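You operate a simulated robot arm through the tools that you are given. There is no shell and no other tool. Be economical: measure what you need, move in short steps, check, and stop when the job is done.

You are at the controls of a simulated robot arm. One attempt, no reset.

JOB
Take the purple bag and leave it on the brown flat case. Put the order card on the packing table away in the new tray. Put the bag that says "clips" from the packing table on top of the box there and the bag marked "beads" on the back of the test bench. Take the teal bag and put it on the top of the low shelving. Take the clip on the top of the big counter and put it away on the top of the blue bench. Push the blue door shut. The order is free. Set down upright: purple bag, teal bag.
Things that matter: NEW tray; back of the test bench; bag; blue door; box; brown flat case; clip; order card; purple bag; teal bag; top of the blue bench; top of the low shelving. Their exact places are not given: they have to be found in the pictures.

It is judged by the outcome, as a careful person would: the job done as asked, and still so three seconds after it is handed in. It fails if anything else is knocked over, pushed out of place, dropped, spilled or broken.

ROBOT AND FRAMES
A 7-joint arm with a fingered hand on a trunk, on a base that drives. Base frame: it is fixed to the floor where the robot stands at the start and does not move with it; the origin is under the middle of the robot, x ahead of it, y to its left, z up; the surface under the hand at the start is at about z = 0.8. Lengths are in m, angles in degrees, forces in N, time in s.
With the tool pointing down near the work surface it reaches from about 0.34 to 0.7 m from the robot's upright axis, wherever it stands. Its first joint turns from -69.0 to 172.0 degrees. Places, roughly: NEW tray (14x23 cm) [-7.68, 2.4, 0.86]; back of the test bench (150x20 cm) [-2.08, 2.24, 0.8]; bag [0.75, 0, 0.75]; blue door [-1.3, 3.8, 0.2]; box [0.75, -0.75, 0.75]; brown flat case (18x21x3 cm) [-2.1, 0.2, 0.9]; clip (2x4x3 cm) [0.5, 1.8, 0.6]; order card [0.5, -0.25, 0.75]; purple bag [0.5, -0.25, 0.75]; teal bag [1, 0.75, 0.75]; top of the blue bench [-6.9, -1.4, 0.8]; top of the low shelving [-0.4, 3.9, 0.8]. Payload 3.4 kg.
The tool frame sits at the grasp point between the pads (the TCP): z along the fingers, y along the line on which they close. The tips reach 0.025 m beyond it. Largest opening 0.088 m; the body of the gripper starts 0.029 m behind the TCP. The gripper is a hand of 4 fingers: y runs from the thumb to the fingers, the wrist lies at [-0.013, -0.097, -0.162] in the tool frame, and closing takes about 1.5 s.
Orientation is that of the tool frame in the base frame, as [roll, pitch, yaw] about the fixed x, y, z axes, in that order (R = Rz(yaw) Ry(pitch) Rx(roll)). With the fingers straight down and the wrist toward the robot, the tool's x, y and z point along [0, 1, 0], [1, 0, 0] and [0, 0, -1] of the base frame.

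CONTROLS
- The arm moves only by the tool drive_tool. Its argument "steps" is a list that holds one entry, the list of rows, each a list of 6 numbers: the shift along the tool's x, y, z in m, then the turn, a rotation vector about the tool's x, y, z in degrees. In form: [[[tx, ty, tz, rx, ry, rz], ...]]. A call has 1 to 8 rows; each row shifts and turns the commanded pose from where the row before left it, along the tool's axes as they then stand. "fingers" is the closure, from 0 (fully open) to 1 (shut), set as the call begins (left out, the last holds). Rows are played at 5 a second. More than 0.05 m and 8.6 degrees between two rows, or a gripper value outside its range, and nothing of the call is played. Where a pose cannot be reached the arm comes as near as it can. A force on the tool above 40 N (or 10 N above the force at the start of the call, whichever is more), or a blocked arm, ends the call early, and 0.2 s more pass. Each finger travels about 0.108 m/s and halts on what it meets, pressing with about 29 N; the grip force reading is that of the motor and also rises with nothing between the fingers. The clock runs only during rows and for 0.2 s after the last one: add rows that do not move to give the fingers time. The reply holds the time, the measured pose of the TCP, the force on the tool along the base axes, the opening and the grip force, in the units named above and with some noise, with the torque about the TCP (base axes, N m) and any sound that the robot's microphone picked up.
- Cameras (640 x 400 px; columns grow to the right, rows downward): "scene" is now at [0.1293, -0.0194, 1.4056]; the picture's right is [-0.22, -0.97, 0.00], its down [-0.69, 0.16, -0.70] and it looks along [0.69, -0.16, -0.71] (base axes); focal length 260 px, centre (320, 200). "wrist" rides on the gripper at [0.064, -0.083, -0.098] in the tool frame; the picture's right is [-0.62, 0.37, -0.69], its down [-0.71, -0.63, 0.30] and it looks along [-0.33, 0.68, 0.65] (tool axes); focal length 265 px, centre (320, 200).
- camera(camera): a new picture of that camera. It takes no simulated time.
- move_column(by): slides the trunk up (or, below 0, down) by that many m; the arm and the scene camera ride with it, the base frame stays. It gives what a move gives, with no picture.
- steer(legs): drives the robot by 1 to 6 legs, each [ahead, left, turn to the left] in m, m and degrees, along the robot's own axes; the way and the turn of a leg run together, so that a leg with both is an arc; at most 1.5 m and 180 degrees a leg. The arm and the cameras ride along, it lands a little off, and it stops where it bumps. It gives what a move gives.
- move_fingers(index, middle, ring, thumb_bend, thumb_turn): sets how far each is bent, from 0 (flat) to 1 (curled in); at 0.3 the hand is open as for a grip, at 0.7 the pads meet at the TCP. One left out holds its place. A second passes; each finger stops where it meets its share of the squeeze, and holds until it gets a number again. A gripper value or a shape takes the hand back. It gives what a move gives, with no picture; readings hold the bend of each and the force on the fingers (four entries, about 0 where the hand has none), thumb and palm. thumb_turn goes from beside the hand (0) to across from the fingers (1), as for a grip.
- preshape(shape): the hand has 4 fingers and takes this shape, open, in about a second: jaw (thumb against the fingers, like two jaws); tri (thumb and two fingers); tip (a fingertip pinch); poke (one finger out to press); point (the index stretched); flat (the hand flat); cup (the hand cupped); fist (a fist). The gripper value then closes the fingers along that shape, each until it touches; the sizes above hold for jaw. It gives what a move gives, with no picture.
- aim_head(pan, tilt): turns the head with the scene camera to pan (to the left, within 86 degrees either way) and tilt (down, from -29 to 69), counted from straight ahead of the robot. It gives what a move gives.
- locate(camera, pixels): for up to 12 pixels [column, row] of the newest picture of that camera ("zoom" is the newest enlarged one), the place [x, y, z] in the base frame of the surface seen there, good to about 0.002 m. It takes no simulated time.
- close_up(camera, box): a new picture of the part [left, top, right, bottom] of that camera's present view, enlarged. It takes no simulated time.
- job_done(): hands the job in; it is judged then, once.

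Keep the steps short. Do not move on a guess: measure, check each grasp and each placing, and mend mistakes. In all there are 131 turns and 132 pictures (those below and enlarged ones count). Leave the gripper open and the arm clear of the work at the hand-in unless told otherwise, and finish with a single line.

The tools are called after "Request:" by a JSON object that holds its "api" and its "payload". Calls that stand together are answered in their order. drive_tool: Moves the arm, as the interface text tells. Its arguments: {"type":"object","properties":{"steps":{"type":"array","items":{"type":"array","items":{"type":"array","items":{"type":"number"}}}},"fingers":{"type":"number"}},"required":["steps"]} The other tools are called the same way: move_column (by) slides the trunk up or down; preshape (shape) gives the hand a shape; move_fingers (index, middle, ring, thumb_bend, thumb_turn) moves the fingers one by one; steer (legs) drives the base; aim_head (pan, tilt) turns the head that bears the scene camera; camera (camera) takes a picture; locate (camera, pixels) gives the place of the surface under pixels of a picture; close_up (camera, box) takes an enlarged picture of a part of a camera's view; job_done () hands the job in.

At the start:

```text
t: 0.0
ee_pos: [0.5025, -0.2201, 1.0557]
tcp_rot: [-180.0, -0.4, 89.9]
contact_force: [0.3, -0.4, 0.6]
torque: [0.01, -0.01, 0.03]
opening: 0.0878
finger_force: 0.0
shape: jaw
bend: [0.3, 0.3, 0.3, 0.3, 0.98]
finger forces: [0.0, 0.0, 0.0, 0.0, 0.0, 0.0]
trunk travel left (down, up): [-0.725, 0.115]
robot x, y, heading: [0.0003, -0.001, -0.0]
head pan, tilt: [-12.9, 45.3]
```

scene: 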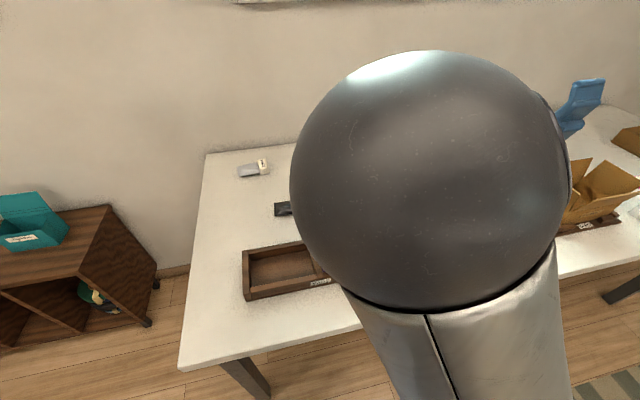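
wrist: 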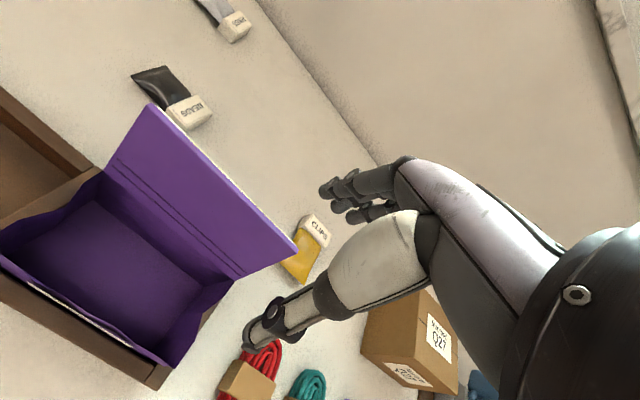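

I see a table with trays, bags with labels, and a purple open box. I'll look around with the head first.

Request:
{"api": "aim_head", "payload": {"pan": -45, "tilt": 45}}

Request:
{"api": "camera", "payload": {"camera": "scene"}}

Request:
{"api": "close_up", "payload": {"camera": "wrist", "box": [0, 0, 480, 400]}}

Request:
{"api": "aim_head", "payload": {"pan": 40, "tilt": 35}}

Request:
{"api": "camera", "payload": {"camera": "scene"}}

```text
t: 1.0
ee_pos: [0.5027, -0.2198, 1.0557]
tcp_rot: [-180.0, -0.5, 89.8]
contact_force: [-0.3, -0.5, 0.0]
torque: [0.0, -0.02, 0.03]
opening: 0.0875
finger_force: 0.0
shape: jaw
bend: [0.3, 0.3, 0.3, 0.3, 0.98]
finger forces: [0.0, 0.1, 0.0, 0.1, 0.0, 0.1]
trunk travel left (down, up): [-0.725, 0.115]
robot x, y, heading: [0.0012, 0.0017, -0.1]
head pan, tilt: [-45.0, 45.0]
```

```text
129 pictures are left
```

scene: 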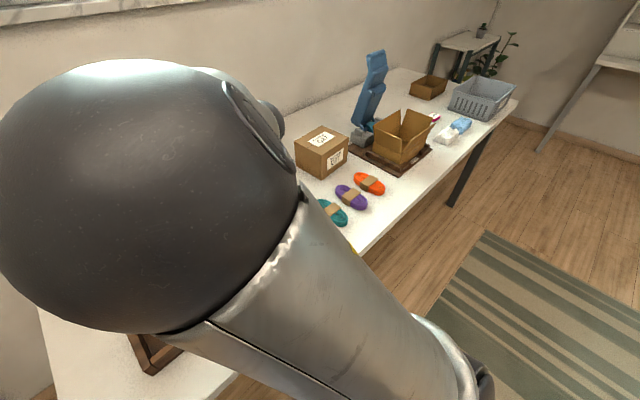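

```text
1.00 times, centred on (240, 200) of wrist (not enlarged: the box is as wide or as high as the picture)
```

zoom: 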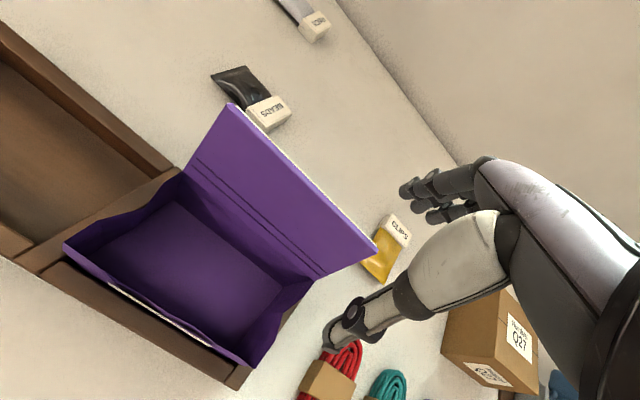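

```text
t: 2.6
ee_pos: [0.5031, -0.2203, 1.0567]
tcp_rot: [-180.0, -0.4, 89.8]
contact_force: [0.2, 0.5, 0.7]
torque: [0.0, 0.01, 0.02]
opening: 0.0874
finger_force: 0.1
shape: jaw
bend: [0.3, 0.3, 0.3, 0.3, 0.98]
finger forces: [0.0, 0.1, 0.0, 0.0, 0.1, 0.0]
trunk travel left (down, up): [-0.725, 0.115]
robot x, y, heading: [-0.0006, -0.0037, -0.1]
head pan, tilt: [40.0, 35.0]
```

```text
127 pictures are left
```

scene: 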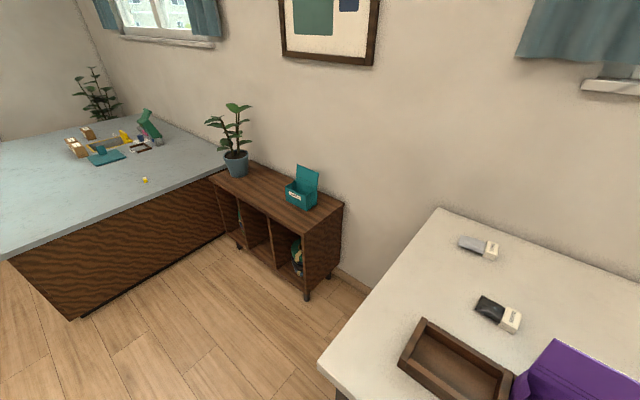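

Request:
{"api": "close_up", "payload": {"camera": "scene", "box": [190, 90, 350, 290]}}

Request:
{"api": "close_up", "payload": {"camera": "scene", "box": [40, 90, 200, 190]}}

Request:
{"api": "aim_head", "payload": {"pan": 20, "tilt": 55}}

Request:
{"api": "camera", "payload": {"camera": "scene"}}

Request:
{"api": "aim_head", "payload": {"pan": 86, "tilt": 20}}

Request:
{"api": "camera", "payload": {"camera": "scene"}}

Request:
{"api": "aim_head", "payload": {"pan": -86, "tilt": 20}}

Request:
{"api": "camera", "payload": {"camera": "scene"}}

```text
2.00 times, centred on (270, 190) of scene
```

zoom: 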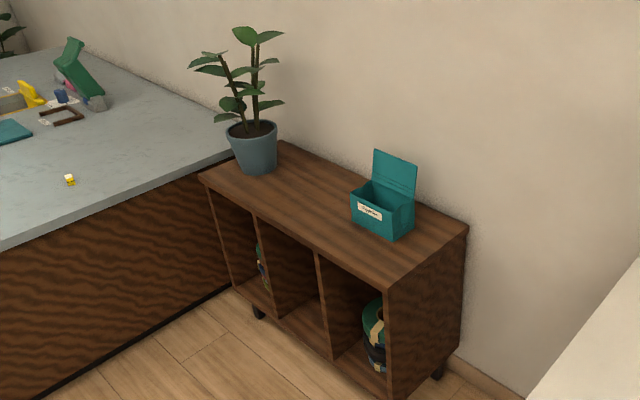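

```text
4.00 times, centred on (120, 140) of scene
```

zoom: 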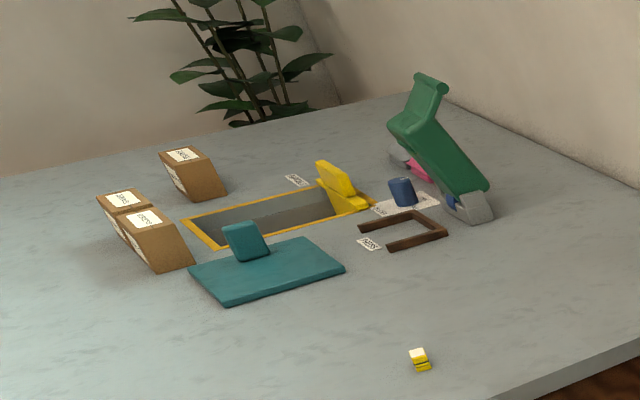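

```text
t: 3.4
ee_pos: [0.5021, -0.2213, 1.0565]
tcp_rot: [-180.0, -0.5, 89.8]
contact_force: [0.2, 0.3, -0.4]
torque: [0.0, 0.0, 0.02]
opening: 0.0873
finger_force: 0.0
shape: jaw
bend: [0.3, 0.3, 0.3, 0.3, 0.98]
finger forces: [0.0, 0.0, 0.0, 0.0, 0.1, 0.0]
trunk travel left (down, up): [-0.725, 0.115]
robot x, y, heading: [-0.0041, -0.0026, 0.0]
head pan, tilt: [20.0, 55.0]
```

```text
124 pictures are left
```

scene: 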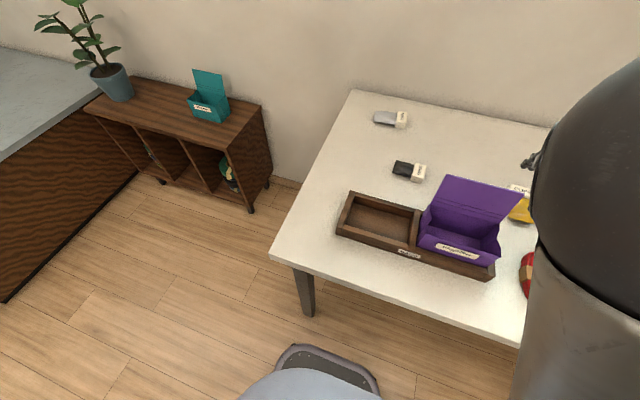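

```text
t: 4.8
ee_pos: [0.503, -0.221, 1.0557]
tcp_rot: [180.0, -0.5, 89.8]
contact_force: [-0.2, -0.1, 0.2]
torque: [0.01, -0.01, -0.02]
opening: 0.0876
finger_force: 0.0
shape: jaw
bend: [0.3, 0.3, 0.3, 0.3, 0.98]
finger forces: [0.0, 0.0, 0.1, 0.0, 0.0, 0.0]
trunk travel left (down, up): [-0.725, 0.115]
robot x, y, heading: [-0.0008, -0.0026, -0.2]
head pan, tilt: [85.9, 20.0]
```

```text
123 pictures are left
```

scene: 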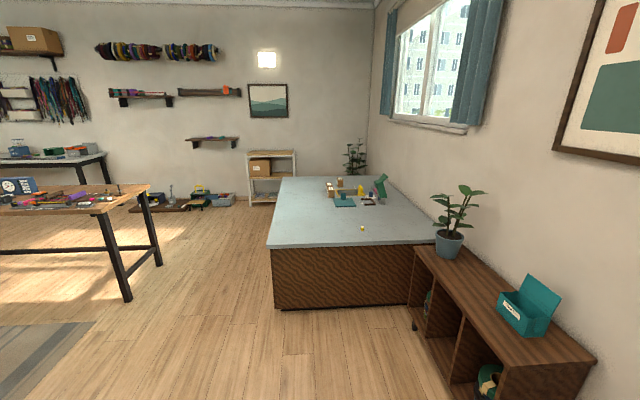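

```text
t: 7.4
ee_pos: [0.5029, -0.2207, 1.056]
tcp_rot: [-179.9, -0.5, 89.8]
contact_force: [-0.3, 0.3, -0.3]
torque: [0.0, 0.03, 0.03]
opening: 0.0875
finger_force: 0.1
shape: jaw
bend: [0.3, 0.3, 0.3, 0.3, 0.98]
finger forces: [0.0, 0.0, 0.0, 0.1, 0.0, 0.0]
trunk travel left (down, up): [-0.725, 0.115]
robot x, y, heading: [0.0004, 0.0028, -0.0]
head pan, tilt: [-85.9, 20.0]
```

```text
122 pictures are left
```

scene: 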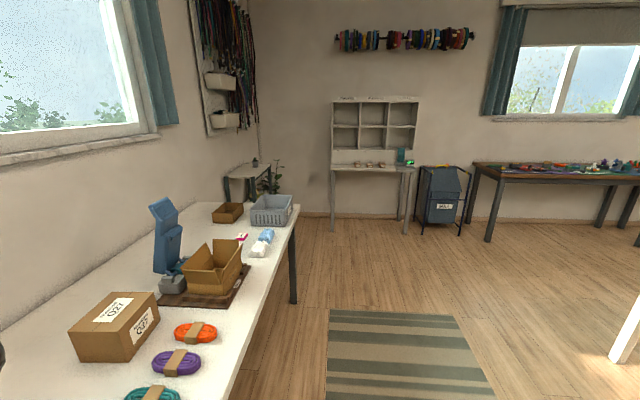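

Request:
{"api": "aim_head", "payload": {"pan": 10, "tilt": 60}}

Request:
{"api": "close_up", "payload": {"camera": "scene", "box": [220, 50, 540, 250]}}

Request:
{"api": "aim_head", "payload": {"pan": 50, "tilt": 40}}

Request:
{"api": "close_up", "payload": {"camera": "scene", "box": [310, 60, 470, 220]}}

```text
t: 9.1
ee_pos: [0.5022, -0.221, 1.0557]
tcp_rot: [180.0, -0.5, 89.9]
contact_force: [-0.2, -0.3, 0.0]
torque: [-0.01, 0.0, -0.01]
opening: 0.0874
finger_force: 0.1
shape: jaw
bend: [0.3, 0.3, 0.3, 0.3, 0.98]
finger forces: [0.0, 0.1, 0.0, 0.0, 0.0, 0.0]
trunk travel left (down, up): [-0.725, 0.115]
robot x, y, heading: [-0.003, 0.0008, -0.1]
head pan, tilt: [10.0, 60.0]
```

```text
2.00 times, centred on (380, 150) of scene
```

zoom: 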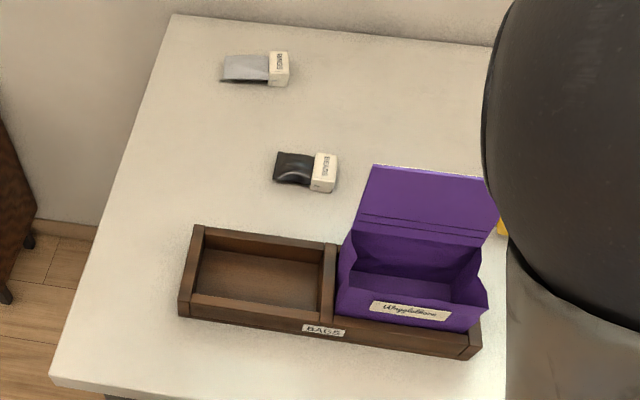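

```text
t: 10.2
ee_pos: [0.5021, -0.2213, 1.0555]
tcp_rot: [-180.0, -0.6, 89.8]
contact_force: [-0.9, 0.0, -0.4]
torque: [0.02, 0.0, 0.01]
opening: 0.0878
finger_force: 0.1
shape: jaw
bend: [0.3, 0.3, 0.3, 0.3, 0.98]
finger forces: [0.1, 0.1, 0.0, 0.0, 0.0, 0.0]
trunk travel left (down, up): [-0.725, 0.115]
robot x, y, heading: [0.0025, -0.0032, -0.1]
head pan, tilt: [50.0, 40.0]
```

```text
2.50 times, centred on (390, 140) of scene
```

zoom: 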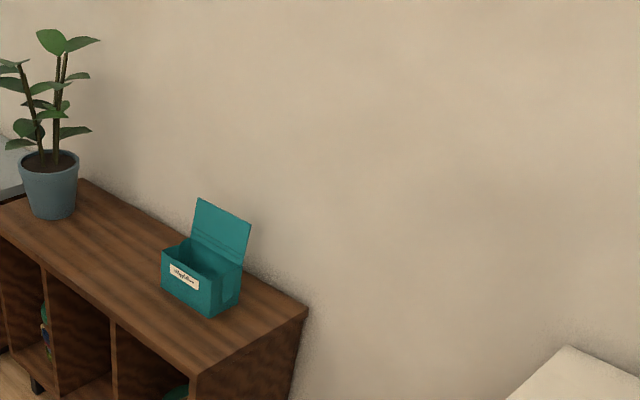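

Request:
{"api": "camera", "payload": {"camera": "wrist"}}

Request:
{"api": "locate", "payload": {"camera": "wrist", "pixels": [[318, 228], [297, 262], [189, 110], [162, 85], [235, 25], [440, 340], [405, 373], [425, 300], [375, 330], [456, 390], [160, 240], [270, 360]]}}

Request:
{"api": "aim_head", "payload": {"pan": -75, "tilt": 40}}

Request:
{"api": "camera", "payload": {"camera": "scene"}}

```text
119 pictures are left
```

wrist: 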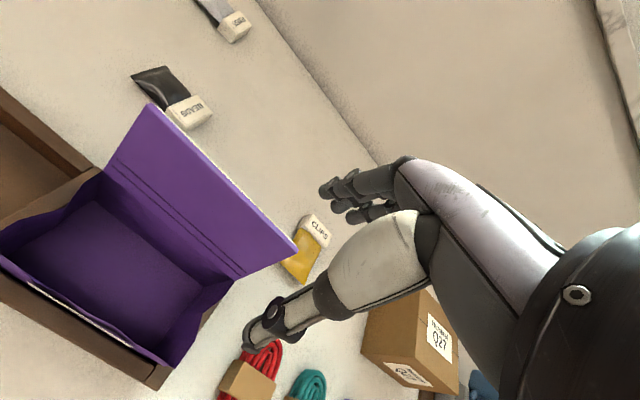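

```text
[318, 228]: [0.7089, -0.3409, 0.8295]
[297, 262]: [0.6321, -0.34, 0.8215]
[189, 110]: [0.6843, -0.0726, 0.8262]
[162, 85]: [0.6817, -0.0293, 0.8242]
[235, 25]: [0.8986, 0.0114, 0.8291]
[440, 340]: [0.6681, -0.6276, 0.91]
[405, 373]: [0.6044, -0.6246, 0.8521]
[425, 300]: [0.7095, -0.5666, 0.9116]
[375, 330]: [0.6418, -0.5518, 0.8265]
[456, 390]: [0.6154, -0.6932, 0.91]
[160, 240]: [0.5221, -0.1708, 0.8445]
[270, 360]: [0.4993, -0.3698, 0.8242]
```

```text
t: 12.2
ee_pos: [0.5035, -0.2214, 1.0562]
tcp_rot: [-179.9, -0.5, 89.9]
contact_force: [-0.3, 0.2, 0.3]
torque: [0.03, -0.03, 0.02]
opening: 0.0874
finger_force: 0.1
shape: jaw
bend: [0.3, 0.3, 0.3, 0.3, 0.98]
finger forces: [0.0, 0.1, 0.0, 0.0, 0.0, 0.1]
trunk travel left (down, up): [-0.725, 0.115]
robot x, y, heading: [0.0013, 0.002, -0.2]
head pan, tilt: [-75.0, 40.0]
```

```text
118 pictures are left
```

scene: 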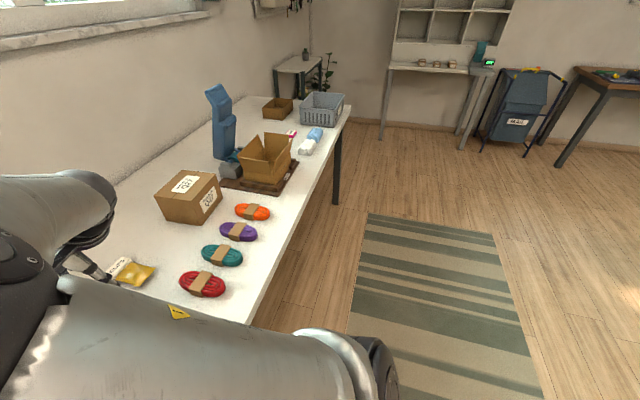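

Request:
{"api": "close_up", "payload": {"camera": "scene", "box": [80, 150, 240, 300]}}

Request:
{"api": "close_up", "payload": {"camera": "scene", "box": [190, 70, 350, 200]}}

Request:
{"api": "locate", "payload": {"camera": "scene", "pixels": [[120, 262], [130, 276], [140, 283], [152, 268], [155, 250], [190, 172], [219, 185], [195, 205], [155, 195], [290, 134], [265, 150], [268, 172]]}}

Request:
{"api": "close_up", "payload": {"camera": "wrist", "box": [100, 40, 340, 300]}}

```text
2.67 times, centred on (160, 225) of scene
```

zoom: 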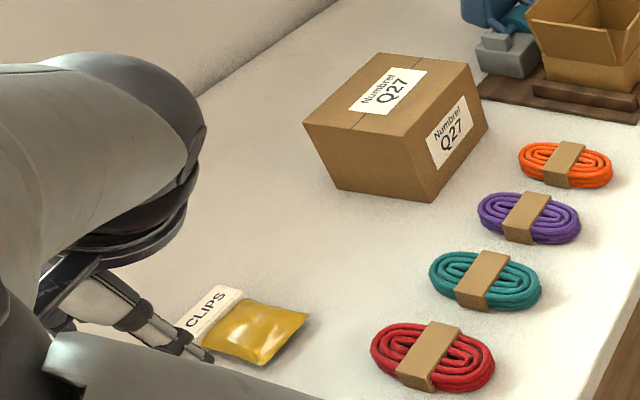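

```text
3.08 times, centred on (270, 135) of scene
```

zoom: 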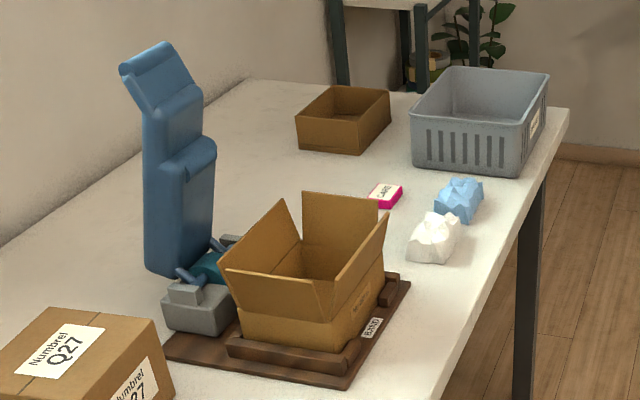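

```text
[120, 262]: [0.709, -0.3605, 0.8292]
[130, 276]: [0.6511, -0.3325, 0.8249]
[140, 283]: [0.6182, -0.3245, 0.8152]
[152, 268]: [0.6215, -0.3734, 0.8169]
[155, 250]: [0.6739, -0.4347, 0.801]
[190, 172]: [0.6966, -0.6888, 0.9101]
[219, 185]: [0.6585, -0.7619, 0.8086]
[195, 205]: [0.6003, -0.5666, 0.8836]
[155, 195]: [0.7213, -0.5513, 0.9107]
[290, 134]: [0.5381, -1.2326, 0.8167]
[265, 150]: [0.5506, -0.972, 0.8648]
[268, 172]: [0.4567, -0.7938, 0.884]
```

```text
1.54 times, centred on (220, 170) of wrist
```

zoom: 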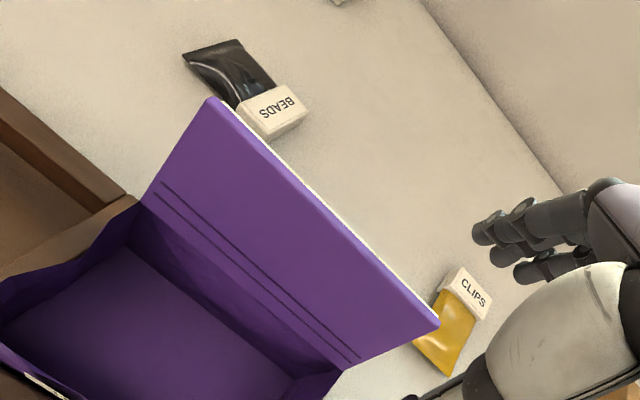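

Request:
{"api": "locate", "payload": {"camera": "wrist", "pixels": [[290, 246], [152, 108], [240, 275], [105, 172], [216, 170], [25, 285], [150, 376], [100, 160], [300, 272], [327, 240], [306, 215], [15, 240]]}}

Request:
{"api": "close_up", "payload": {"camera": "wrist", "box": [240, 190, 360, 300]}}

```text
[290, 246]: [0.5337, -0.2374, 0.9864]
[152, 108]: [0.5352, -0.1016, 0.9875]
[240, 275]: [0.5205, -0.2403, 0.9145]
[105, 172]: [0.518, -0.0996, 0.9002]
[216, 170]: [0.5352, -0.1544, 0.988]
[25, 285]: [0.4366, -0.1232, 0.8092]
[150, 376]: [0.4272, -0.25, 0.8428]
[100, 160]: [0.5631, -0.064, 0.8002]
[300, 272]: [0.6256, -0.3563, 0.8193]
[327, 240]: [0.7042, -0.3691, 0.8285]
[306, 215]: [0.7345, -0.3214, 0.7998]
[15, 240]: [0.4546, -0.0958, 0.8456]
```

```text
3.64 times, centred on (300, 245) of wrist
```

zoom: 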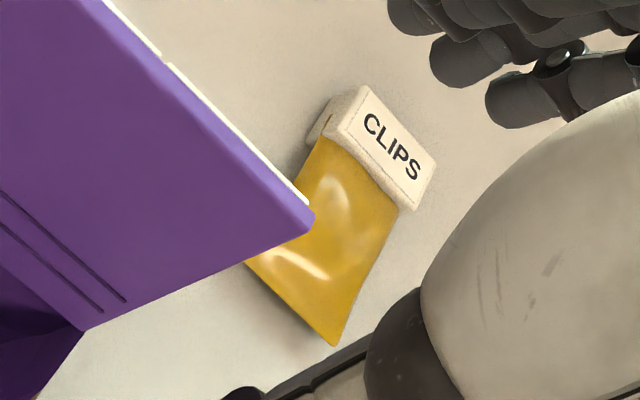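

Request:
{"api": "locate", "payload": {"camera": "zoom", "pixels": [[368, 90], [432, 165], [412, 205], [340, 135], [330, 140], [400, 205], [250, 262], [335, 342], [325, 225], [310, 140]]}}

```text
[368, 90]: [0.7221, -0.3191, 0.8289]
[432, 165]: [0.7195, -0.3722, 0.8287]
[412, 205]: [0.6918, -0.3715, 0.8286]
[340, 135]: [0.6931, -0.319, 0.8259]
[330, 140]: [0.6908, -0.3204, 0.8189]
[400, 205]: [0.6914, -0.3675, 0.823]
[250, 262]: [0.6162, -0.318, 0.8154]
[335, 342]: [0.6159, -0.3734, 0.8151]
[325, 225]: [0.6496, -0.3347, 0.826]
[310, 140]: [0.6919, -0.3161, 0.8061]
```

Clips bag: block centre (0.706, −0.345), 55 mm wide in y. I'll move over it and turn the hand to close along y.

Request:
{"api": "drive_tool", "payload": {"steps": [[[-0.025, 0.0375, 0, 0, 0, 0], [-0.025, 0.0375, 0, 0, 0, 0], [-0.025, 0.0375, 0, 0, 0, 0], [-0.025, 0.0375, 0, 0, 0, 0], [-0.024, 0.0375, 0, 0, 0, 0], [0, 0, 0, 0, 0, 8.2], [0, 0, 0, 0, 0, 8.2], [0, 0, 0, 0, 0, 8.2]]], "fingers": 0}}

Request:
{"api": "drive_tool", "payload": {"steps": [[[0, 0, 0, 0, 0, 8.2], [0, 0, 0, 0, 0, 8.2], [0, 0, 0, 0, 0, 8.2], [0, 0, 0, 0, 0, 8.2], [0, 0, 0, 0, 0, 8.2], [0, 0, 0, 0, 0, 8.2], [0, 0, 0, 0, 0, 8.2], [0, 0, 0, 0, 0, 8]]]}}

Request:
{"api": "camera", "payload": {"camera": "wrist"}}

Request:
{"api": "camera", "payload": {"camera": "scene"}}

```text
t: 14.0
ee_pos: [0.6897, -0.345, 1.0553]
tcp_rot: [-179.8, -0.4, 65.2]
contact_force: [-0.1, 0.1, -0.4]
torque: [0.01, 0.0, 0.02]
opening: 0.0878
finger_force: 0.0
shape: jaw
bend: [0.3, 0.3, 0.3, 0.3, 0.98]
finger forces: [0.1, 0.0, 0.1, 0.0, 0.1, 0.1]
trunk travel left (down, up): [-0.725, 0.115]
robot x, y, heading: [0.0015, -0.0018, 0.1]
head pan, tilt: [-75.0, 40.0]
```

```text
t: 15.8
ee_pos: [0.6008, -0.3417, 1.0235]
tcp_rot: [-177.5, 2.4, 44.6]
contact_force: [-0.7, 0.0, -0.4]
torque: [0.01, -0.02, 0.0]
opening: 0.0878
finger_force: 0.1
shape: jaw
bend: [0.3, 0.3, 0.3, 0.3, 0.98]
finger forces: [0.1, 0.0, 0.0, 0.1, 0.1, 0.0]
out of reach, approached as far as the arm can: row 1, 2, 3, 4, 5, 6, 7, 8
trunk travel left (down, up): [-0.725, 0.115]
robot x, y, heading: [0.0015, -0.003, 0.0]
head pan, tilt: [-75.0, 40.0]
```

```text
113 pictures are left
```

wrist: 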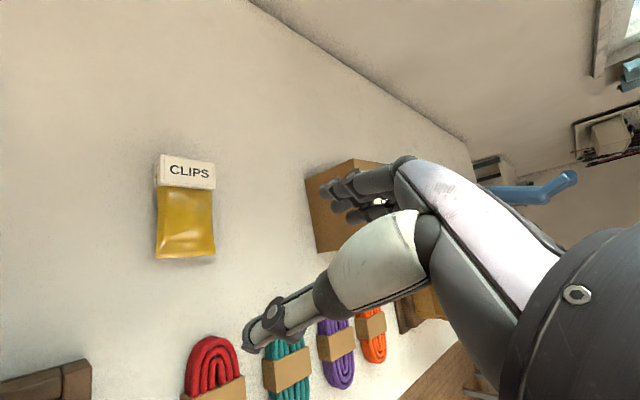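

```text
112 pictures are left
```

scene: 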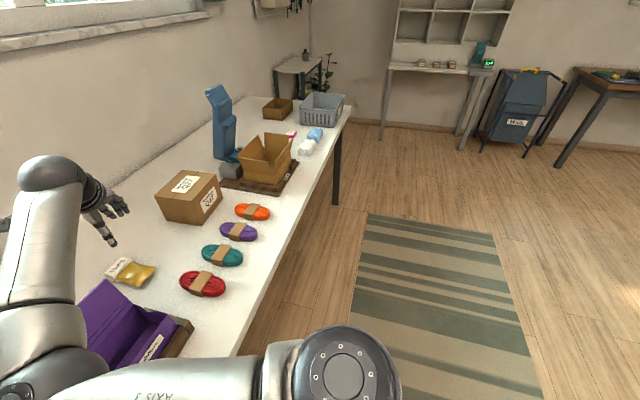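

Request:
{"api": "aim_head", "payload": {"pan": 0, "tilt": 69}}

Request:
{"api": "camera", "payload": {"camera": "scene"}}

Request:
{"api": "locate", "payload": {"camera": "scene", "pixels": [[100, 290], [200, 310], [320, 310], [100, 100], [300, 380], [240, 390]]}}

```text
t: 17.3
ee_pos: [0.5997, -0.3428, 1.0233]
tcp_rot: [-177.4, 2.3, 44.8]
contact_force: [-0.4, -1.0, 0.8]
torque: [0.04, -0.03, -0.02]
opening: 0.0879
finger_force: 0.1
shape: jaw
bend: [0.3, 0.3, 0.3, 0.3, 0.98]
finger forces: [0.0, 0.0, 0.0, 0.0, 0.1, 0.0]
trunk travel left (down, up): [-0.725, 0.115]
robot x, y, heading: [0.0004, 0.0018, -0.0]
head pan, tilt: [0.0, 68.8]
```

```text
111 pictures are left
```

scene: 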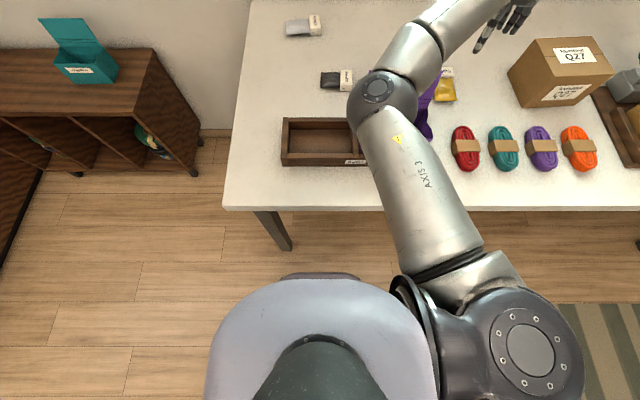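

```text
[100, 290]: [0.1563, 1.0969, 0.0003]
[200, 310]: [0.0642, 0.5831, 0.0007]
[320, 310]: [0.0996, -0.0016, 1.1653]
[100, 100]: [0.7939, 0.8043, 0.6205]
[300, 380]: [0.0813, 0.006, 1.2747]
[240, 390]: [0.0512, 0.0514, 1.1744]
```

The twist is limited by reach. I'll drive 0.18 m ahead, keeping the arm high.

Request:
{"api": "steer", "payload": {"legs": [[0.18, 0, 0]]}}

Request:
{"api": "drive_tool", "payload": {"steps": [[[0, 0, 0, 0, 0, 0]]]}}

```text
t: 18.6
ee_pos: [0.7369, -0.3323, 1.0215]
tcp_rot: [-177.3, 2.3, 46.2]
contact_force: [0.6, -0.7, -0.7]
torque: [-0.01, -0.01, -0.04]
opening: 0.0877
finger_force: 0.1
shape: jaw
bend: [0.3, 0.3, 0.3, 0.3, 0.98]
finger forces: [0.0, 0.0, 0.0, 0.1, 0.0, 0.0]
trunk travel left (down, up): [-0.725, 0.115]
robot x, y, heading: [0.127, -0.0043, 1.1]
head pan, tilt: [0.0, 68.8]
stopped in leg 1: the robot was blocked; the commanded pose is now the measured one
```

```text
t: 19.0
ee_pos: [0.7366, -0.3325, 1.0224]
tcp_rot: [-177.5, 2.3, 46.0]
contact_force: [0.2, -0.1, 1.5]
torque: [0.0, -0.04, 0.0]
opening: 0.0877
finger_force: 0.0
shape: jaw
bend: [0.3, 0.3, 0.3, 0.3, 0.98]
finger forces: [0.0, 0.0, 0.0, 0.0, 0.0, 0.0]
trunk travel left (down, up): [-0.725, 0.115]
robot x, y, heading: [0.1263, -0.0063, 1.3]
head pan, tilt: [0.0, 68.8]
```

Request:
{"api": "steer", "payload": {"legs": [[-0.02, 0, -1.3]]}}

Request:
{"api": "drive_tool", "payload": {"steps": [[[-0.013, -0.013, 0, 0, 0, 8.2], [-0.013, -0.013, 0, 0, 0, 8.2], [0, 0, 0, 0, 0, 8.2], [0, 0, 0, 0, 0, 8.2], [0, 0, 0, 0, 0, 8]]]}}

Request:
{"api": "camera", "payload": {"camera": "wrist"}}

Request:
{"api": "camera", "payload": {"camera": "scene"}}

```text
t: 19.8
ee_pos: [0.7076, -0.346, 1.0227]
tcp_rot: [-177.4, 2.3, 44.9]
contact_force: [-0.1, -0.3, 0.4]
torque: [-0.02, 0.01, 0.01]
opening: 0.088
finger_force: 0.0
shape: jaw
bend: [0.3, 0.3, 0.3, 0.3, 0.98]
finger forces: [0.0, 0.0, 0.0, 0.1, 0.0, 0.1]
trunk travel left (down, up): [-0.725, 0.115]
robot x, y, heading: [0.1119, -0.0072, 0.1]
head pan, tilt: [0.0, 68.8]
```

```text
t: 21.0
ee_pos: [0.5097, -0.4377, 1.0214]
tcp_rot: [-179.4, 3.8, 10.4]
contact_force: [0.4, 0.0, 0.3]
torque: [0.01, -0.03, 0.0]
opening: 0.0878
finger_force: 0.0
shape: jaw
bend: [0.3, 0.3, 0.3, 0.3, 0.98]
finger forces: [0.0, 0.1, 0.0, 0.1, 0.1, 0.1]
out of reach, approached as far as the arm can: row 1, 2, 3, 4, 5
trunk travel left (down, up): [-0.725, 0.115]
robot x, y, heading: [0.1085, -0.0063, -0.0]
head pan, tilt: [0.0, 68.8]
```

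```text
110 pictures are left
```

wrist: 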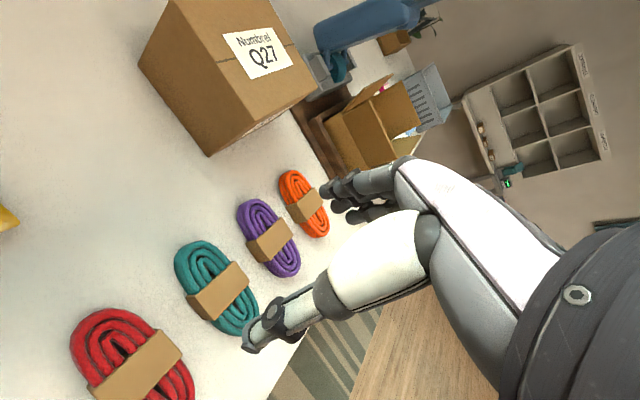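

```text
109 pictures are left
```

scene: 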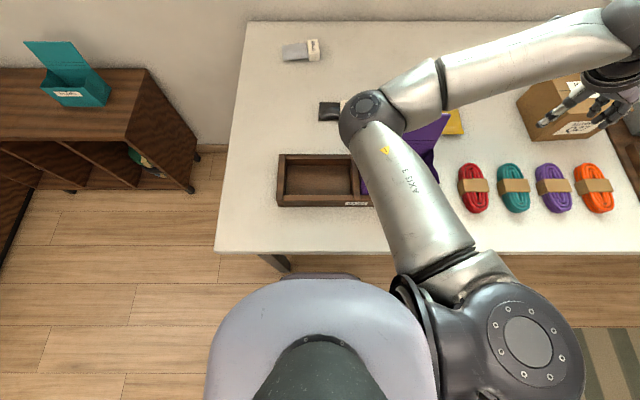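

Request:
{"api": "locate", "payload": {"camera": "scene", "pixels": [[530, 345], [470, 270], [420, 215], [365, 105], [420, 110], [630, 20], [455, 125], [290, 165], [333, 110], [300, 52]]}}

```text
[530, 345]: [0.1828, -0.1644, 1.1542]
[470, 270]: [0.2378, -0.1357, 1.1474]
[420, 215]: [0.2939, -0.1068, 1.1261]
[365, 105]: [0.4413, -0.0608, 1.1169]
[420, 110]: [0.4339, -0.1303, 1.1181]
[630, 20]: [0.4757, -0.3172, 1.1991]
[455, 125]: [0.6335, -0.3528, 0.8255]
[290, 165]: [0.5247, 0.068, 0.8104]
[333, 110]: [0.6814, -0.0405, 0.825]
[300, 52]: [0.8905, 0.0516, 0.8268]
```

The straight-down twist is awkward; I'll try instead tilting the fingers forward/down with closing along y, which lets the forearm come from the front.

Request:
{"api": "drive_tool", "payload": {"steps": [[[0, 0, 0, 0, 0, 0], [0, 0, -0.01, 0, 8, 0], [0, 0, -0.01, 0, 8, 0], [0, 0, -0.01, 0, 8, 0], [0, 0, 0, 0, 8, 0], [0, 0, 0, 0, 8, 0]]]}}

```text
t: 22.4
ee_pos: [0.5083, -0.4379, 1.0482]
tcp_rot: [-179.4, -36.4, 10.1]
contact_force: [-0.8, -0.5, -0.1]
torque: [0.02, 0.01, 0.0]
opening: 0.0877
finger_force: 0.0
shape: jaw
bend: [0.3, 0.3, 0.3, 0.3, 0.98]
finger forces: [0.0, 0.1, 0.0, 0.1, 0.0, 0.0]
trunk travel left (down, up): [-0.725, 0.115]
robot x, y, heading: [0.1101, -0.0028, 0.2]
head pan, tilt: [0.0, 68.8]
```

Hand would crowd the purple lid there, so purple bag goes first (order is free). I'll untilt and turn back to the natural pose above it.

Request:
{"api": "drive_tool", "payload": {"steps": [[[0, 0, -0.01, 0, -8, 0], [0, 0, -0.01, 0, -8, 0], [0, 0, -0.01, 0, -8, 0], [0, 0, -0.01, 0, -8, 0], [0, 0, -0.01, 0, -5, 0], [0, 0, 0, 0, 0, -8.2], [0, 0, 0, 0, 0, -8.2], [0, 0, 0, 0, 0, -8.2]]]}}

Request:
{"api": "drive_tool", "payload": {"steps": [[[0, 0, 0, 0, 0, -8.2], [0, 0, 0, 0, 0, -8.2], [0, 0, 0, 0, 0, -8.2], [0, 0, 0, 0, 0, -8.2], [0, 0, 0, 0, 0, -8.2], [0, 0, 0, 0, 0, -8.2], [0, 0, 0, 0, 0, -6]]]}}

```text
t: 24.2
ee_pos: [0.4918, -0.4426, 1.0955]
tcp_rot: [-179.2, 0.5, 35.1]
contact_force: [0.1, -0.7, -0.3]
torque: [-0.02, 0.01, 0.01]
opening: 0.0878
finger_force: 0.1
shape: jaw
bend: [0.3, 0.3, 0.3, 0.3, 0.98]
finger forces: [0.0, 0.1, 0.0, 0.0, 0.0, 0.1]
trunk travel left (down, up): [-0.725, 0.115]
robot x, y, heading: [0.1103, -0.0015, -0.2]
head pan, tilt: [0.0, 68.8]
```

```text
t: 25.8
ee_pos: [0.4922, -0.4414, 1.095]
tcp_rot: [-179.1, -0.4, 90.3]
contact_force: [-0.7, -0.4, 0.0]
torque: [-0.02, 0.0, -0.01]
opening: 0.0876
finger_force: 0.0
shape: jaw
bend: [0.3, 0.3, 0.3, 0.3, 0.98]
finger forces: [0.0, 0.0, 0.1, 0.1, 0.0, 0.1]
trunk travel left (down, up): [-0.725, 0.115]
robot x, y, heading: [0.1068, -0.0016, -0.0]
head pan, tilt: [0.0, 68.8]
```

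Request:
{"api": "drive_tool", "payload": {"steps": [[[0.045, 0.007, 0, 0, 0, 0], [0.045, 0.007, 0, 0, 0, 0], [0.045, 0.007, 0, 0, 0, 0], [0.045, 0.007, 0, 0, 0, 0], [0.045, 0.007, 0, 0, 0, 0], [0.045, 0.008, 0, 0, 0, 0], [0, 0, 0, 5, 0, 0], [0, 0, 0, 5, 0, 0]]]}}

Request:
{"api": "camera", "payload": {"camera": "wrist"}}

Request:
{"api": "camera", "payload": {"camera": "scene"}}

```text
t: 27.6
ee_pos: [0.5683, -0.1974, 1.0798]
tcp_rot: [-169.4, -0.9, 90.2]
contact_force: [0.0, -0.4, -0.3]
torque: [0.0, 0.0, -0.02]
opening: 0.0881
finger_force: 0.1
shape: jaw
bend: [0.3, 0.3, 0.3, 0.3, 0.98]
finger forces: [0.0, 0.0, 0.1, 0.1, 0.0, 0.0]
out of reach, approached as far as the arm can: row 5, 6
trunk travel left (down, up): [-0.725, 0.115]
robot x, y, heading: [0.1071, -0.0014, -0.0]
head pan, tilt: [0.0, 68.8]
```

```text
108 pictures are left
```

wrist: 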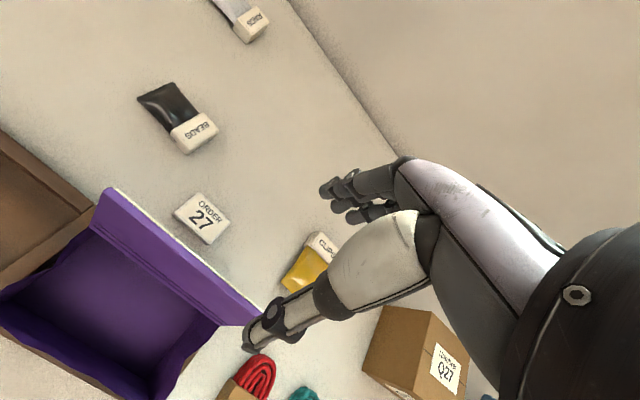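

```text
107 pictures are left
```

scene: 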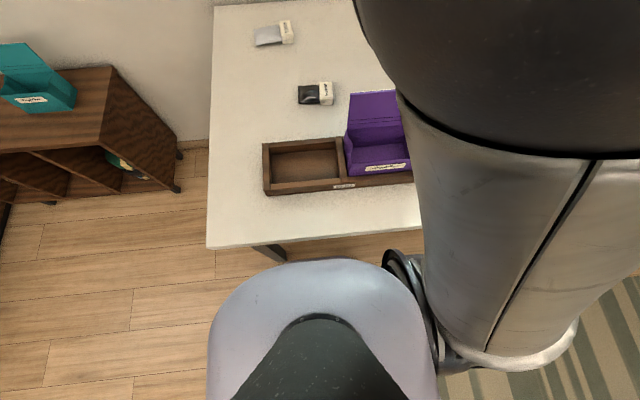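

I now see the ORDER 27 card behind the purple lid (203,217). The arm is cramped; I'll back off 0.1 m.

Request:
{"api": "steer", "payload": {"legs": [[-0.11, 0, 0]]}}

Request:
{"api": "locate", "payload": {"camera": "wrist", "pixels": [[108, 192], [255, 312], [185, 250], [203, 196], [228, 222], [207, 243], [177, 212], [212, 125], [178, 140], [140, 98], [30, 330], [190, 330]]}}

```text
t: 28.8
ee_pos: [0.4548, -0.1988, 1.0776]
tcp_rot: [-169.0, -1.0, 90.1]
contact_force: [0.1, -0.2, 0.0]
torque: [0.02, -0.02, 0.02]
opening: 0.0881
finger_force: 0.1
shape: jaw
bend: [0.3, 0.3, 0.3, 0.3, 0.98]
finger forces: [0.1, 0.0, 0.1, 0.0, 0.0, 0.1]
trunk travel left (down, up): [-0.725, 0.115]
robot x, y, heading: [-0.0078, 0.0003, 0.1]
head pan, tilt: [0.0, 68.8]
```

```text
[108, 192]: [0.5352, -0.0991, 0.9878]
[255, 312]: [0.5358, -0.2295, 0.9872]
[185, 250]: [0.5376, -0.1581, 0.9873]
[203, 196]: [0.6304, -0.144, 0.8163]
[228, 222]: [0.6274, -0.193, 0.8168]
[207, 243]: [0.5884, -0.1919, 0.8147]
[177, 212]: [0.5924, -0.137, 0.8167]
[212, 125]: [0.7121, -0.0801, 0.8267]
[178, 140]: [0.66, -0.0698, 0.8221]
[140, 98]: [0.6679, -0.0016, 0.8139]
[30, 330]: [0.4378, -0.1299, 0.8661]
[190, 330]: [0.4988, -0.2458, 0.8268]
```

Request:
{"api": "drive_tool", "payload": {"steps": [[[0.016, 0.047, 0, 0, 0, 0], [0.015, 0.048, 0, 0, 0, 0], [0, 0, 0.03, 0, 0, 0], [0, 0, 0, 0, 0, 0]]]}}

Request:
{"api": "camera", "payload": {"camera": "wrist"}}

```text
refused: row 2 steps farther than a row can; nothing moved
```

```text
106 pictures are left
```

wrist: 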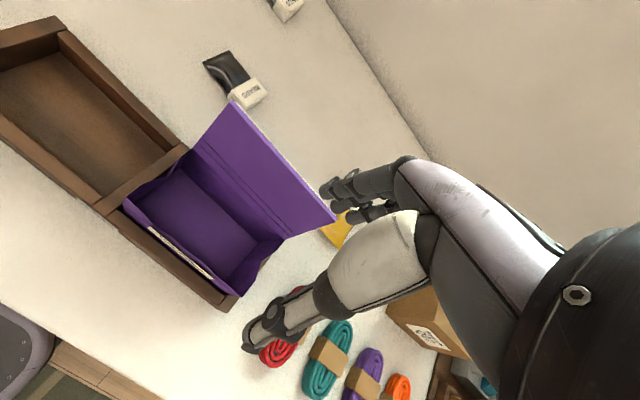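

Request:
{"api": "drive_tool", "payload": {"steps": [[[0.011, 0.032, 0, 0, 0, 0], [0.01, 0.032, 0, 0, 0, 0], [0.01, 0.031, 0, 0, 0, 0], [0, 0, 0.03, 0, 0, 0], [0, 0, 0, 0, 0, 0]]]}}

Request:
{"api": "camera", "payload": {"camera": "wrist"}}

```text
t: 30.0
ee_pos: [0.5426, -0.174, 1.0363]
tcp_rot: [-169.9, -3.4, 88.8]
contact_force: [-0.7, 0.6, -0.6]
torque: [-0.03, 0.0, 0.01]
opening: 0.0879
finger_force: 0.1
shape: jaw
bend: [0.3, 0.3, 0.3, 0.3, 0.98]
finger forces: [0.0, 0.1, 0.0, 0.0, 0.0, 0.0]
trunk travel left (down, up): [-0.725, 0.115]
robot x, y, heading: [-0.0073, -0.0053, 0.4]
head pan, tilt: [0.0, 68.8]
```

```text
105 pictures are left
```

wrist: 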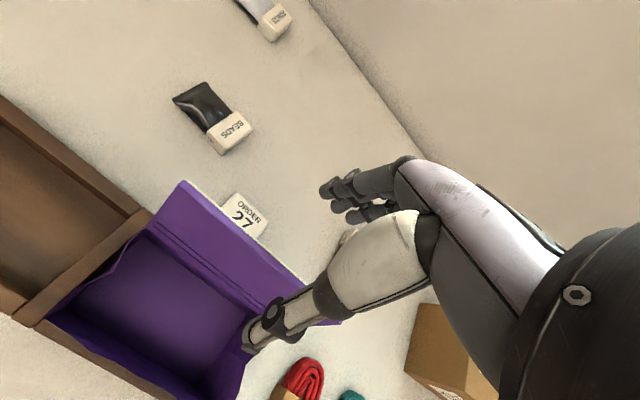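

Request:
{"api": "drive_tool", "payload": {"steps": [[[0, 0, 0.025, 0, 0, 0], [0, 0, 0.025, 0, 0, 0], [0, 0, 0.018, 0, 0, 0], [0, 0, 0, 0, 0, 0]]]}}

Request:
{"api": "camera", "payload": {"camera": "wrist"}}

```text
t: 31.0
ee_pos: [0.5312, -0.1753, 0.9672]
tcp_rot: [-169.2, -3.7, 88.2]
contact_force: [0.3, 0.4, 0.1]
torque: [-0.03, 0.02, -0.02]
opening: 0.0879
finger_force: 0.1
shape: jaw
bend: [0.3, 0.3, 0.3, 0.3, 0.98]
finger forces: [0.0, 0.0, 0.0, 0.0, 0.0, 0.0]
trunk travel left (down, up): [-0.725, 0.115]
robot x, y, heading: [-0.0061, -0.0034, 0.1]
head pan, tilt: [0.0, 68.8]
```

```text
104 pictures are left
```

wrist: 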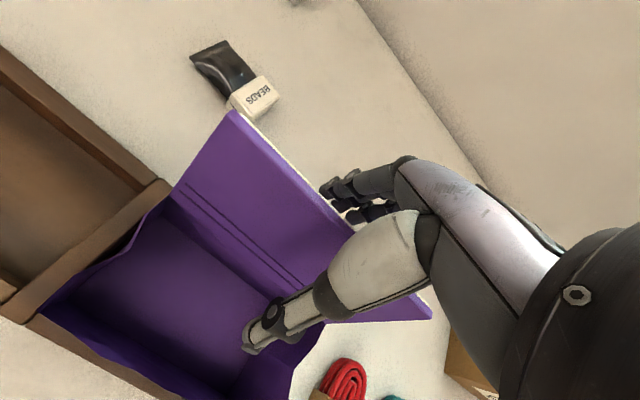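

Lid is between thumb and fingers. Closing and checking, then lifting slowly.

Request:
{"api": "drive_tool", "payload": {"steps": [[[0, 0, 0, 0, 0, 0], [0, 0, 0, 0, 0, 0], [0, 0, 0, 0, 0, 0], [0, 0, 0, 0, 0, 0], [0, 0, 0, 0, 0, 0], [0, 0, 0, 0, 0, 0], [0, 0, 0, 0, 0, 0], [0, 0, 0, 0, 0, 0]]], "fingers": 1}}

Request:
{"api": "drive_tool", "payload": {"steps": [[[0, 0, -0.02, 0, 0, 0], [0, 0, -0.02, 0, 0, 0], [0, 0, -0.02, 0, 0, 0], [0, 0, 0, 0, 0, 0]]]}}

Request:
{"api": "camera", "payload": {"camera": "wrist"}}

Request:
{"api": "camera", "payload": {"camera": "scene"}}

```text
t: 32.8
ee_pos: [0.5316, -0.1766, 0.9637]
tcp_rot: [-168.9, -3.4, 88.0]
contact_force: [2.9, -0.2, 9.0]
torque: [0.01, -0.02, 0.05]
opening: 0.0002
finger_force: 28.8
shape: jaw
bend: [0.7, 0.7, 0.7, 0.7, 1.0]
finger forces: [16.1, 8.5, 4.8, 0.1, 28.3, 0.1]
trunk travel left (down, up): [-0.725, 0.115]
robot x, y, heading: [-0.0041, -0.0021, 0.2]
head pan, tilt: [0.0, 68.8]
```

```text
t: 33.8
ee_pos: [0.5394, -0.1797, 1.0195]
tcp_rot: [-168.7, -3.4, 88.2]
contact_force: [-0.3, -0.3, -1.0]
torque: [0.03, 0.01, 0.01]
opening: 0.0001
finger_force: 29.0
shape: jaw
bend: [0.7, 0.7, 0.7, 0.7, 1.0]
finger forces: [18.3, 6.3, 2.6, 0.0, 27.2, 0.0]
trunk travel left (down, up): [-0.725, 0.115]
robot x, y, heading: [-0.0028, -0.007, 0.3]
head pan, tilt: [0.0, 68.8]
```

```text
103 pictures are left
```

wrist: 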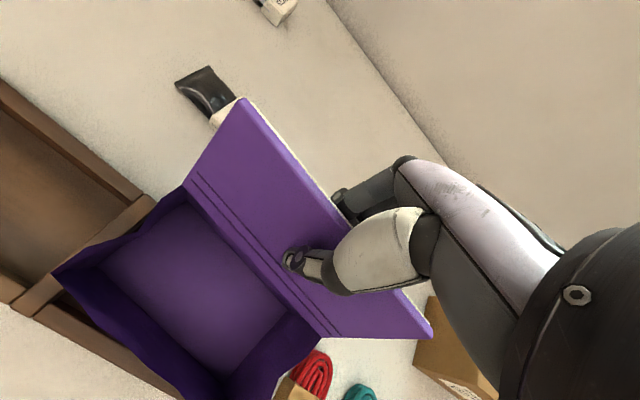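

```text
102 pictures are left
```

scene: 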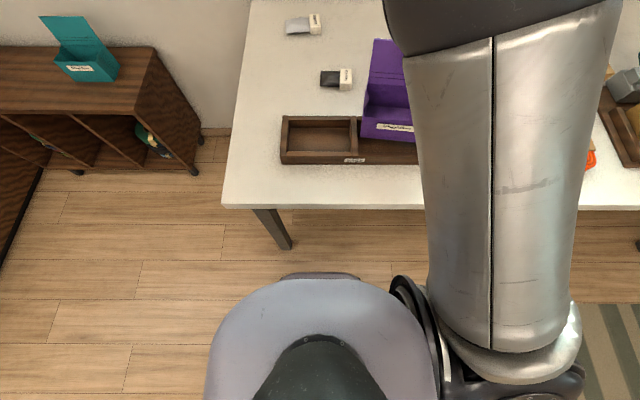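

Bag is lifted with a firm grip. Raise more, then back away from the table and turn toward the brown case.

Request:
{"api": "drive_tool", "payload": {"steps": [[[0, 0, -0.03, 0, 0, 0], [0, 0, -0.03, 0, 0, 0], [0, 0, -0.02, 0, 0, 0], [0, 0, 0, 0, 0, 0]]]}}

Request:
{"api": "steer", "payload": {"legs": [[-0.5, 0, 0], [0, 0, 180]]}}

Request:
{"api": "aim_head", "payload": {"pan": 10, "tilt": 25}}

Request:
{"api": "camera", "payload": {"camera": "scene"}}

Request:
{"api": "camera", "payload": {"camera": "wrist"}}

```text
t: 34.8
ee_pos: [0.5553, -0.1765, 1.1082]
tcp_rot: [-169.8, -3.1, 89.0]
contact_force: [0.4, -0.1, -0.8]
torque: [-0.01, 0.03, 0.01]
opening: 0.0
finger_force: 28.8
shape: jaw
bend: [0.7, 0.7, 0.7, 0.7, 1.0]
finger forces: [18.6, 5.9, 2.6, 0.1, 27.1, 0.0]
trunk travel left (down, up): [-0.725, 0.115]
robot x, y, heading: [-0.0045, -0.0031, 0.2]
head pan, tilt: [0.0, 68.8]
```

```text
t: 45.2
ee_pos: [-1.0678, 0.1477, 1.1003]
tcp_rot: [-169.0, -3.2, -89.3]
contact_force: [-0.2, -0.1, 0.0]
torque: [-0.02, -0.01, 0.04]
opening: 0.0002
finger_force: 28.6
shape: jaw
bend: [0.7, 0.7, 0.7, 0.7, 1.0]
finger forces: [18.4, 5.7, 2.4, 0.0, 26.3, 0.0]
trunk travel left (down, up): [-0.725, 0.115]
robot x, y, heading: [-0.4991, -0.0065, -177.8]
head pan, tilt: [0.0, 68.8]
```

```text
t: 46.3
ee_pos: [-1.0679, 0.1498, 1.0993]
tcp_rot: [-169.0, -3.5, -89.4]
contact_force: [1.3, -0.1, -0.8]
torque: [0.0, 0.0, 0.01]
opening: 0.0002
finger_force: 29.1
shape: jaw
bend: [0.7, 0.7, 0.7, 0.7, 1.0]
finger forces: [18.4, 5.6, 2.4, 0.0, 26.4, 0.1]
trunk travel left (down, up): [-0.725, 0.115]
robot x, y, heading: [-0.5003, -0.0084, -177.9]
head pan, tilt: [10.0, 25.0]
```

```text
101 pictures are left
```

scene: 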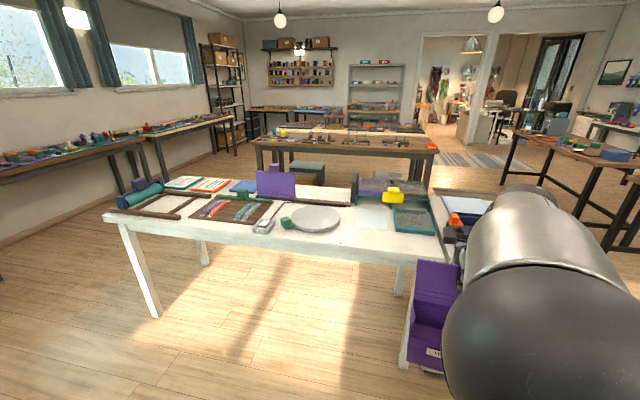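

```text
100 pictures are left
```

wrist: 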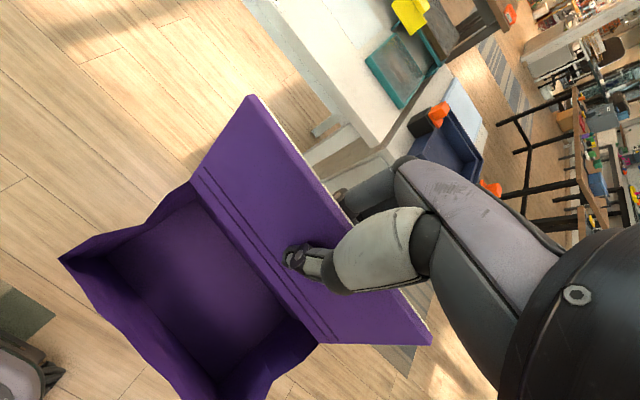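

Request:
{"api": "close_up", "payload": {"camera": "scene", "box": [100, 150, 480, 270]}}

Request:
{"api": "locate", "payload": {"camera": "scene", "pixels": [[380, 187], [375, 215], [315, 190], [150, 205], [230, 208], [315, 215], [412, 215], [110, 215], [440, 260], [465, 200]]}}

```text
1.68 times, centred on (290, 210) of scene
```

zoom: 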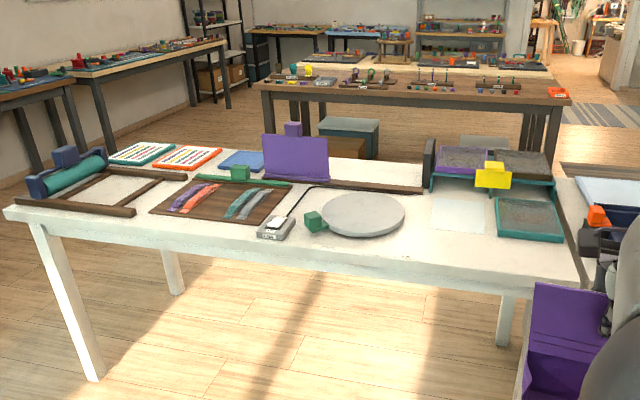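

```text
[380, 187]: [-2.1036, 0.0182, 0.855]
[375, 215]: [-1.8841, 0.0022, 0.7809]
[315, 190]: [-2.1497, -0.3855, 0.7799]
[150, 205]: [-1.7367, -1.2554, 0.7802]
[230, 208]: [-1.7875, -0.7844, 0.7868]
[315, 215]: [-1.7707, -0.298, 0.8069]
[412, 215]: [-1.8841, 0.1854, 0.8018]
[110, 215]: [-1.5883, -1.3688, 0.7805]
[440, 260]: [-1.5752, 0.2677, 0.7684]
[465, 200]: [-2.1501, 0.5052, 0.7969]
```

Request:
{"api": "steer", "payload": {"legs": [[0.35, 0.1, 0]]}}

Request:
{"api": "aim_head", "payload": {"pan": 0, "tilt": 35}}

Request:
{"api": "camera", "payload": {"camera": "scene"}}

Request:
{"api": "close_up", "payload": {"camera": "scene", "box": [240, 80, 480, 230]}}

```text
t: 48.6
ee_pos: [-1.4024, 0.0342, 1.1005]
tcp_rot: [-168.9, -3.6, -89.4]
contact_force: [0.1, 0.1, -0.1]
torque: [0.0, 0.0, 0.03]
opening: 0.0001
finger_force: 29.2
shape: jaw
bend: [0.7, 0.7, 0.7, 0.7, 1.0]
finger forces: [18.5, 5.6, 2.4, 0.1, 26.3, 0.0]
trunk travel left (down, up): [-0.725, 0.115]
robot x, y, heading: [-0.8399, -0.12, -177.6]
head pan, tilt: [10.0, 25.0]
```

```text
t: 49.3
ee_pos: [-1.4034, 0.0356, 1.1004]
tcp_rot: [-169.0, -3.6, -89.2]
contact_force: [-0.1, -0.4, -0.6]
torque: [0.01, 0.01, -0.01]
opening: 0.0003
finger_force: 28.8
shape: jaw
bend: [0.7, 0.7, 0.7, 0.7, 1.0]
finger forces: [18.4, 5.6, 2.4, 0.0, 26.4, 0.0]
trunk travel left (down, up): [-0.725, 0.115]
robot x, y, heading: [-0.8401, -0.1183, -177.8]
head pan, tilt: [0.0, 35.0]
```

```text
98 pictures are left
```

scene: 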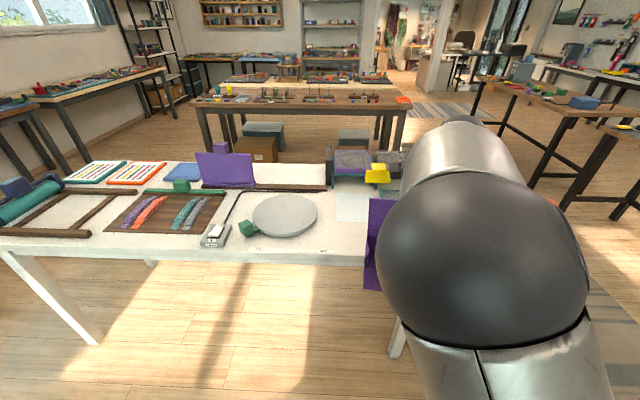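

```text
2.67 times, centred on (360, 155) of scene
```

zoom: 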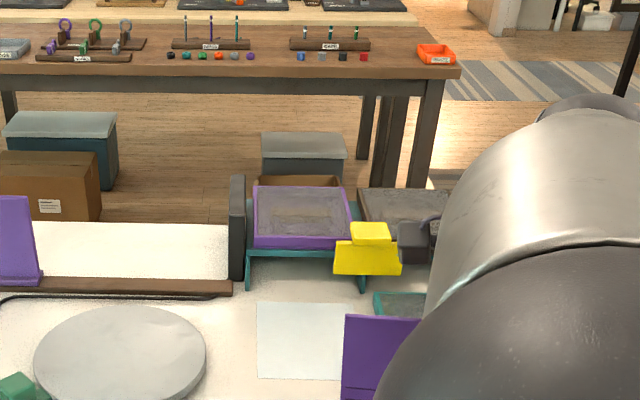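

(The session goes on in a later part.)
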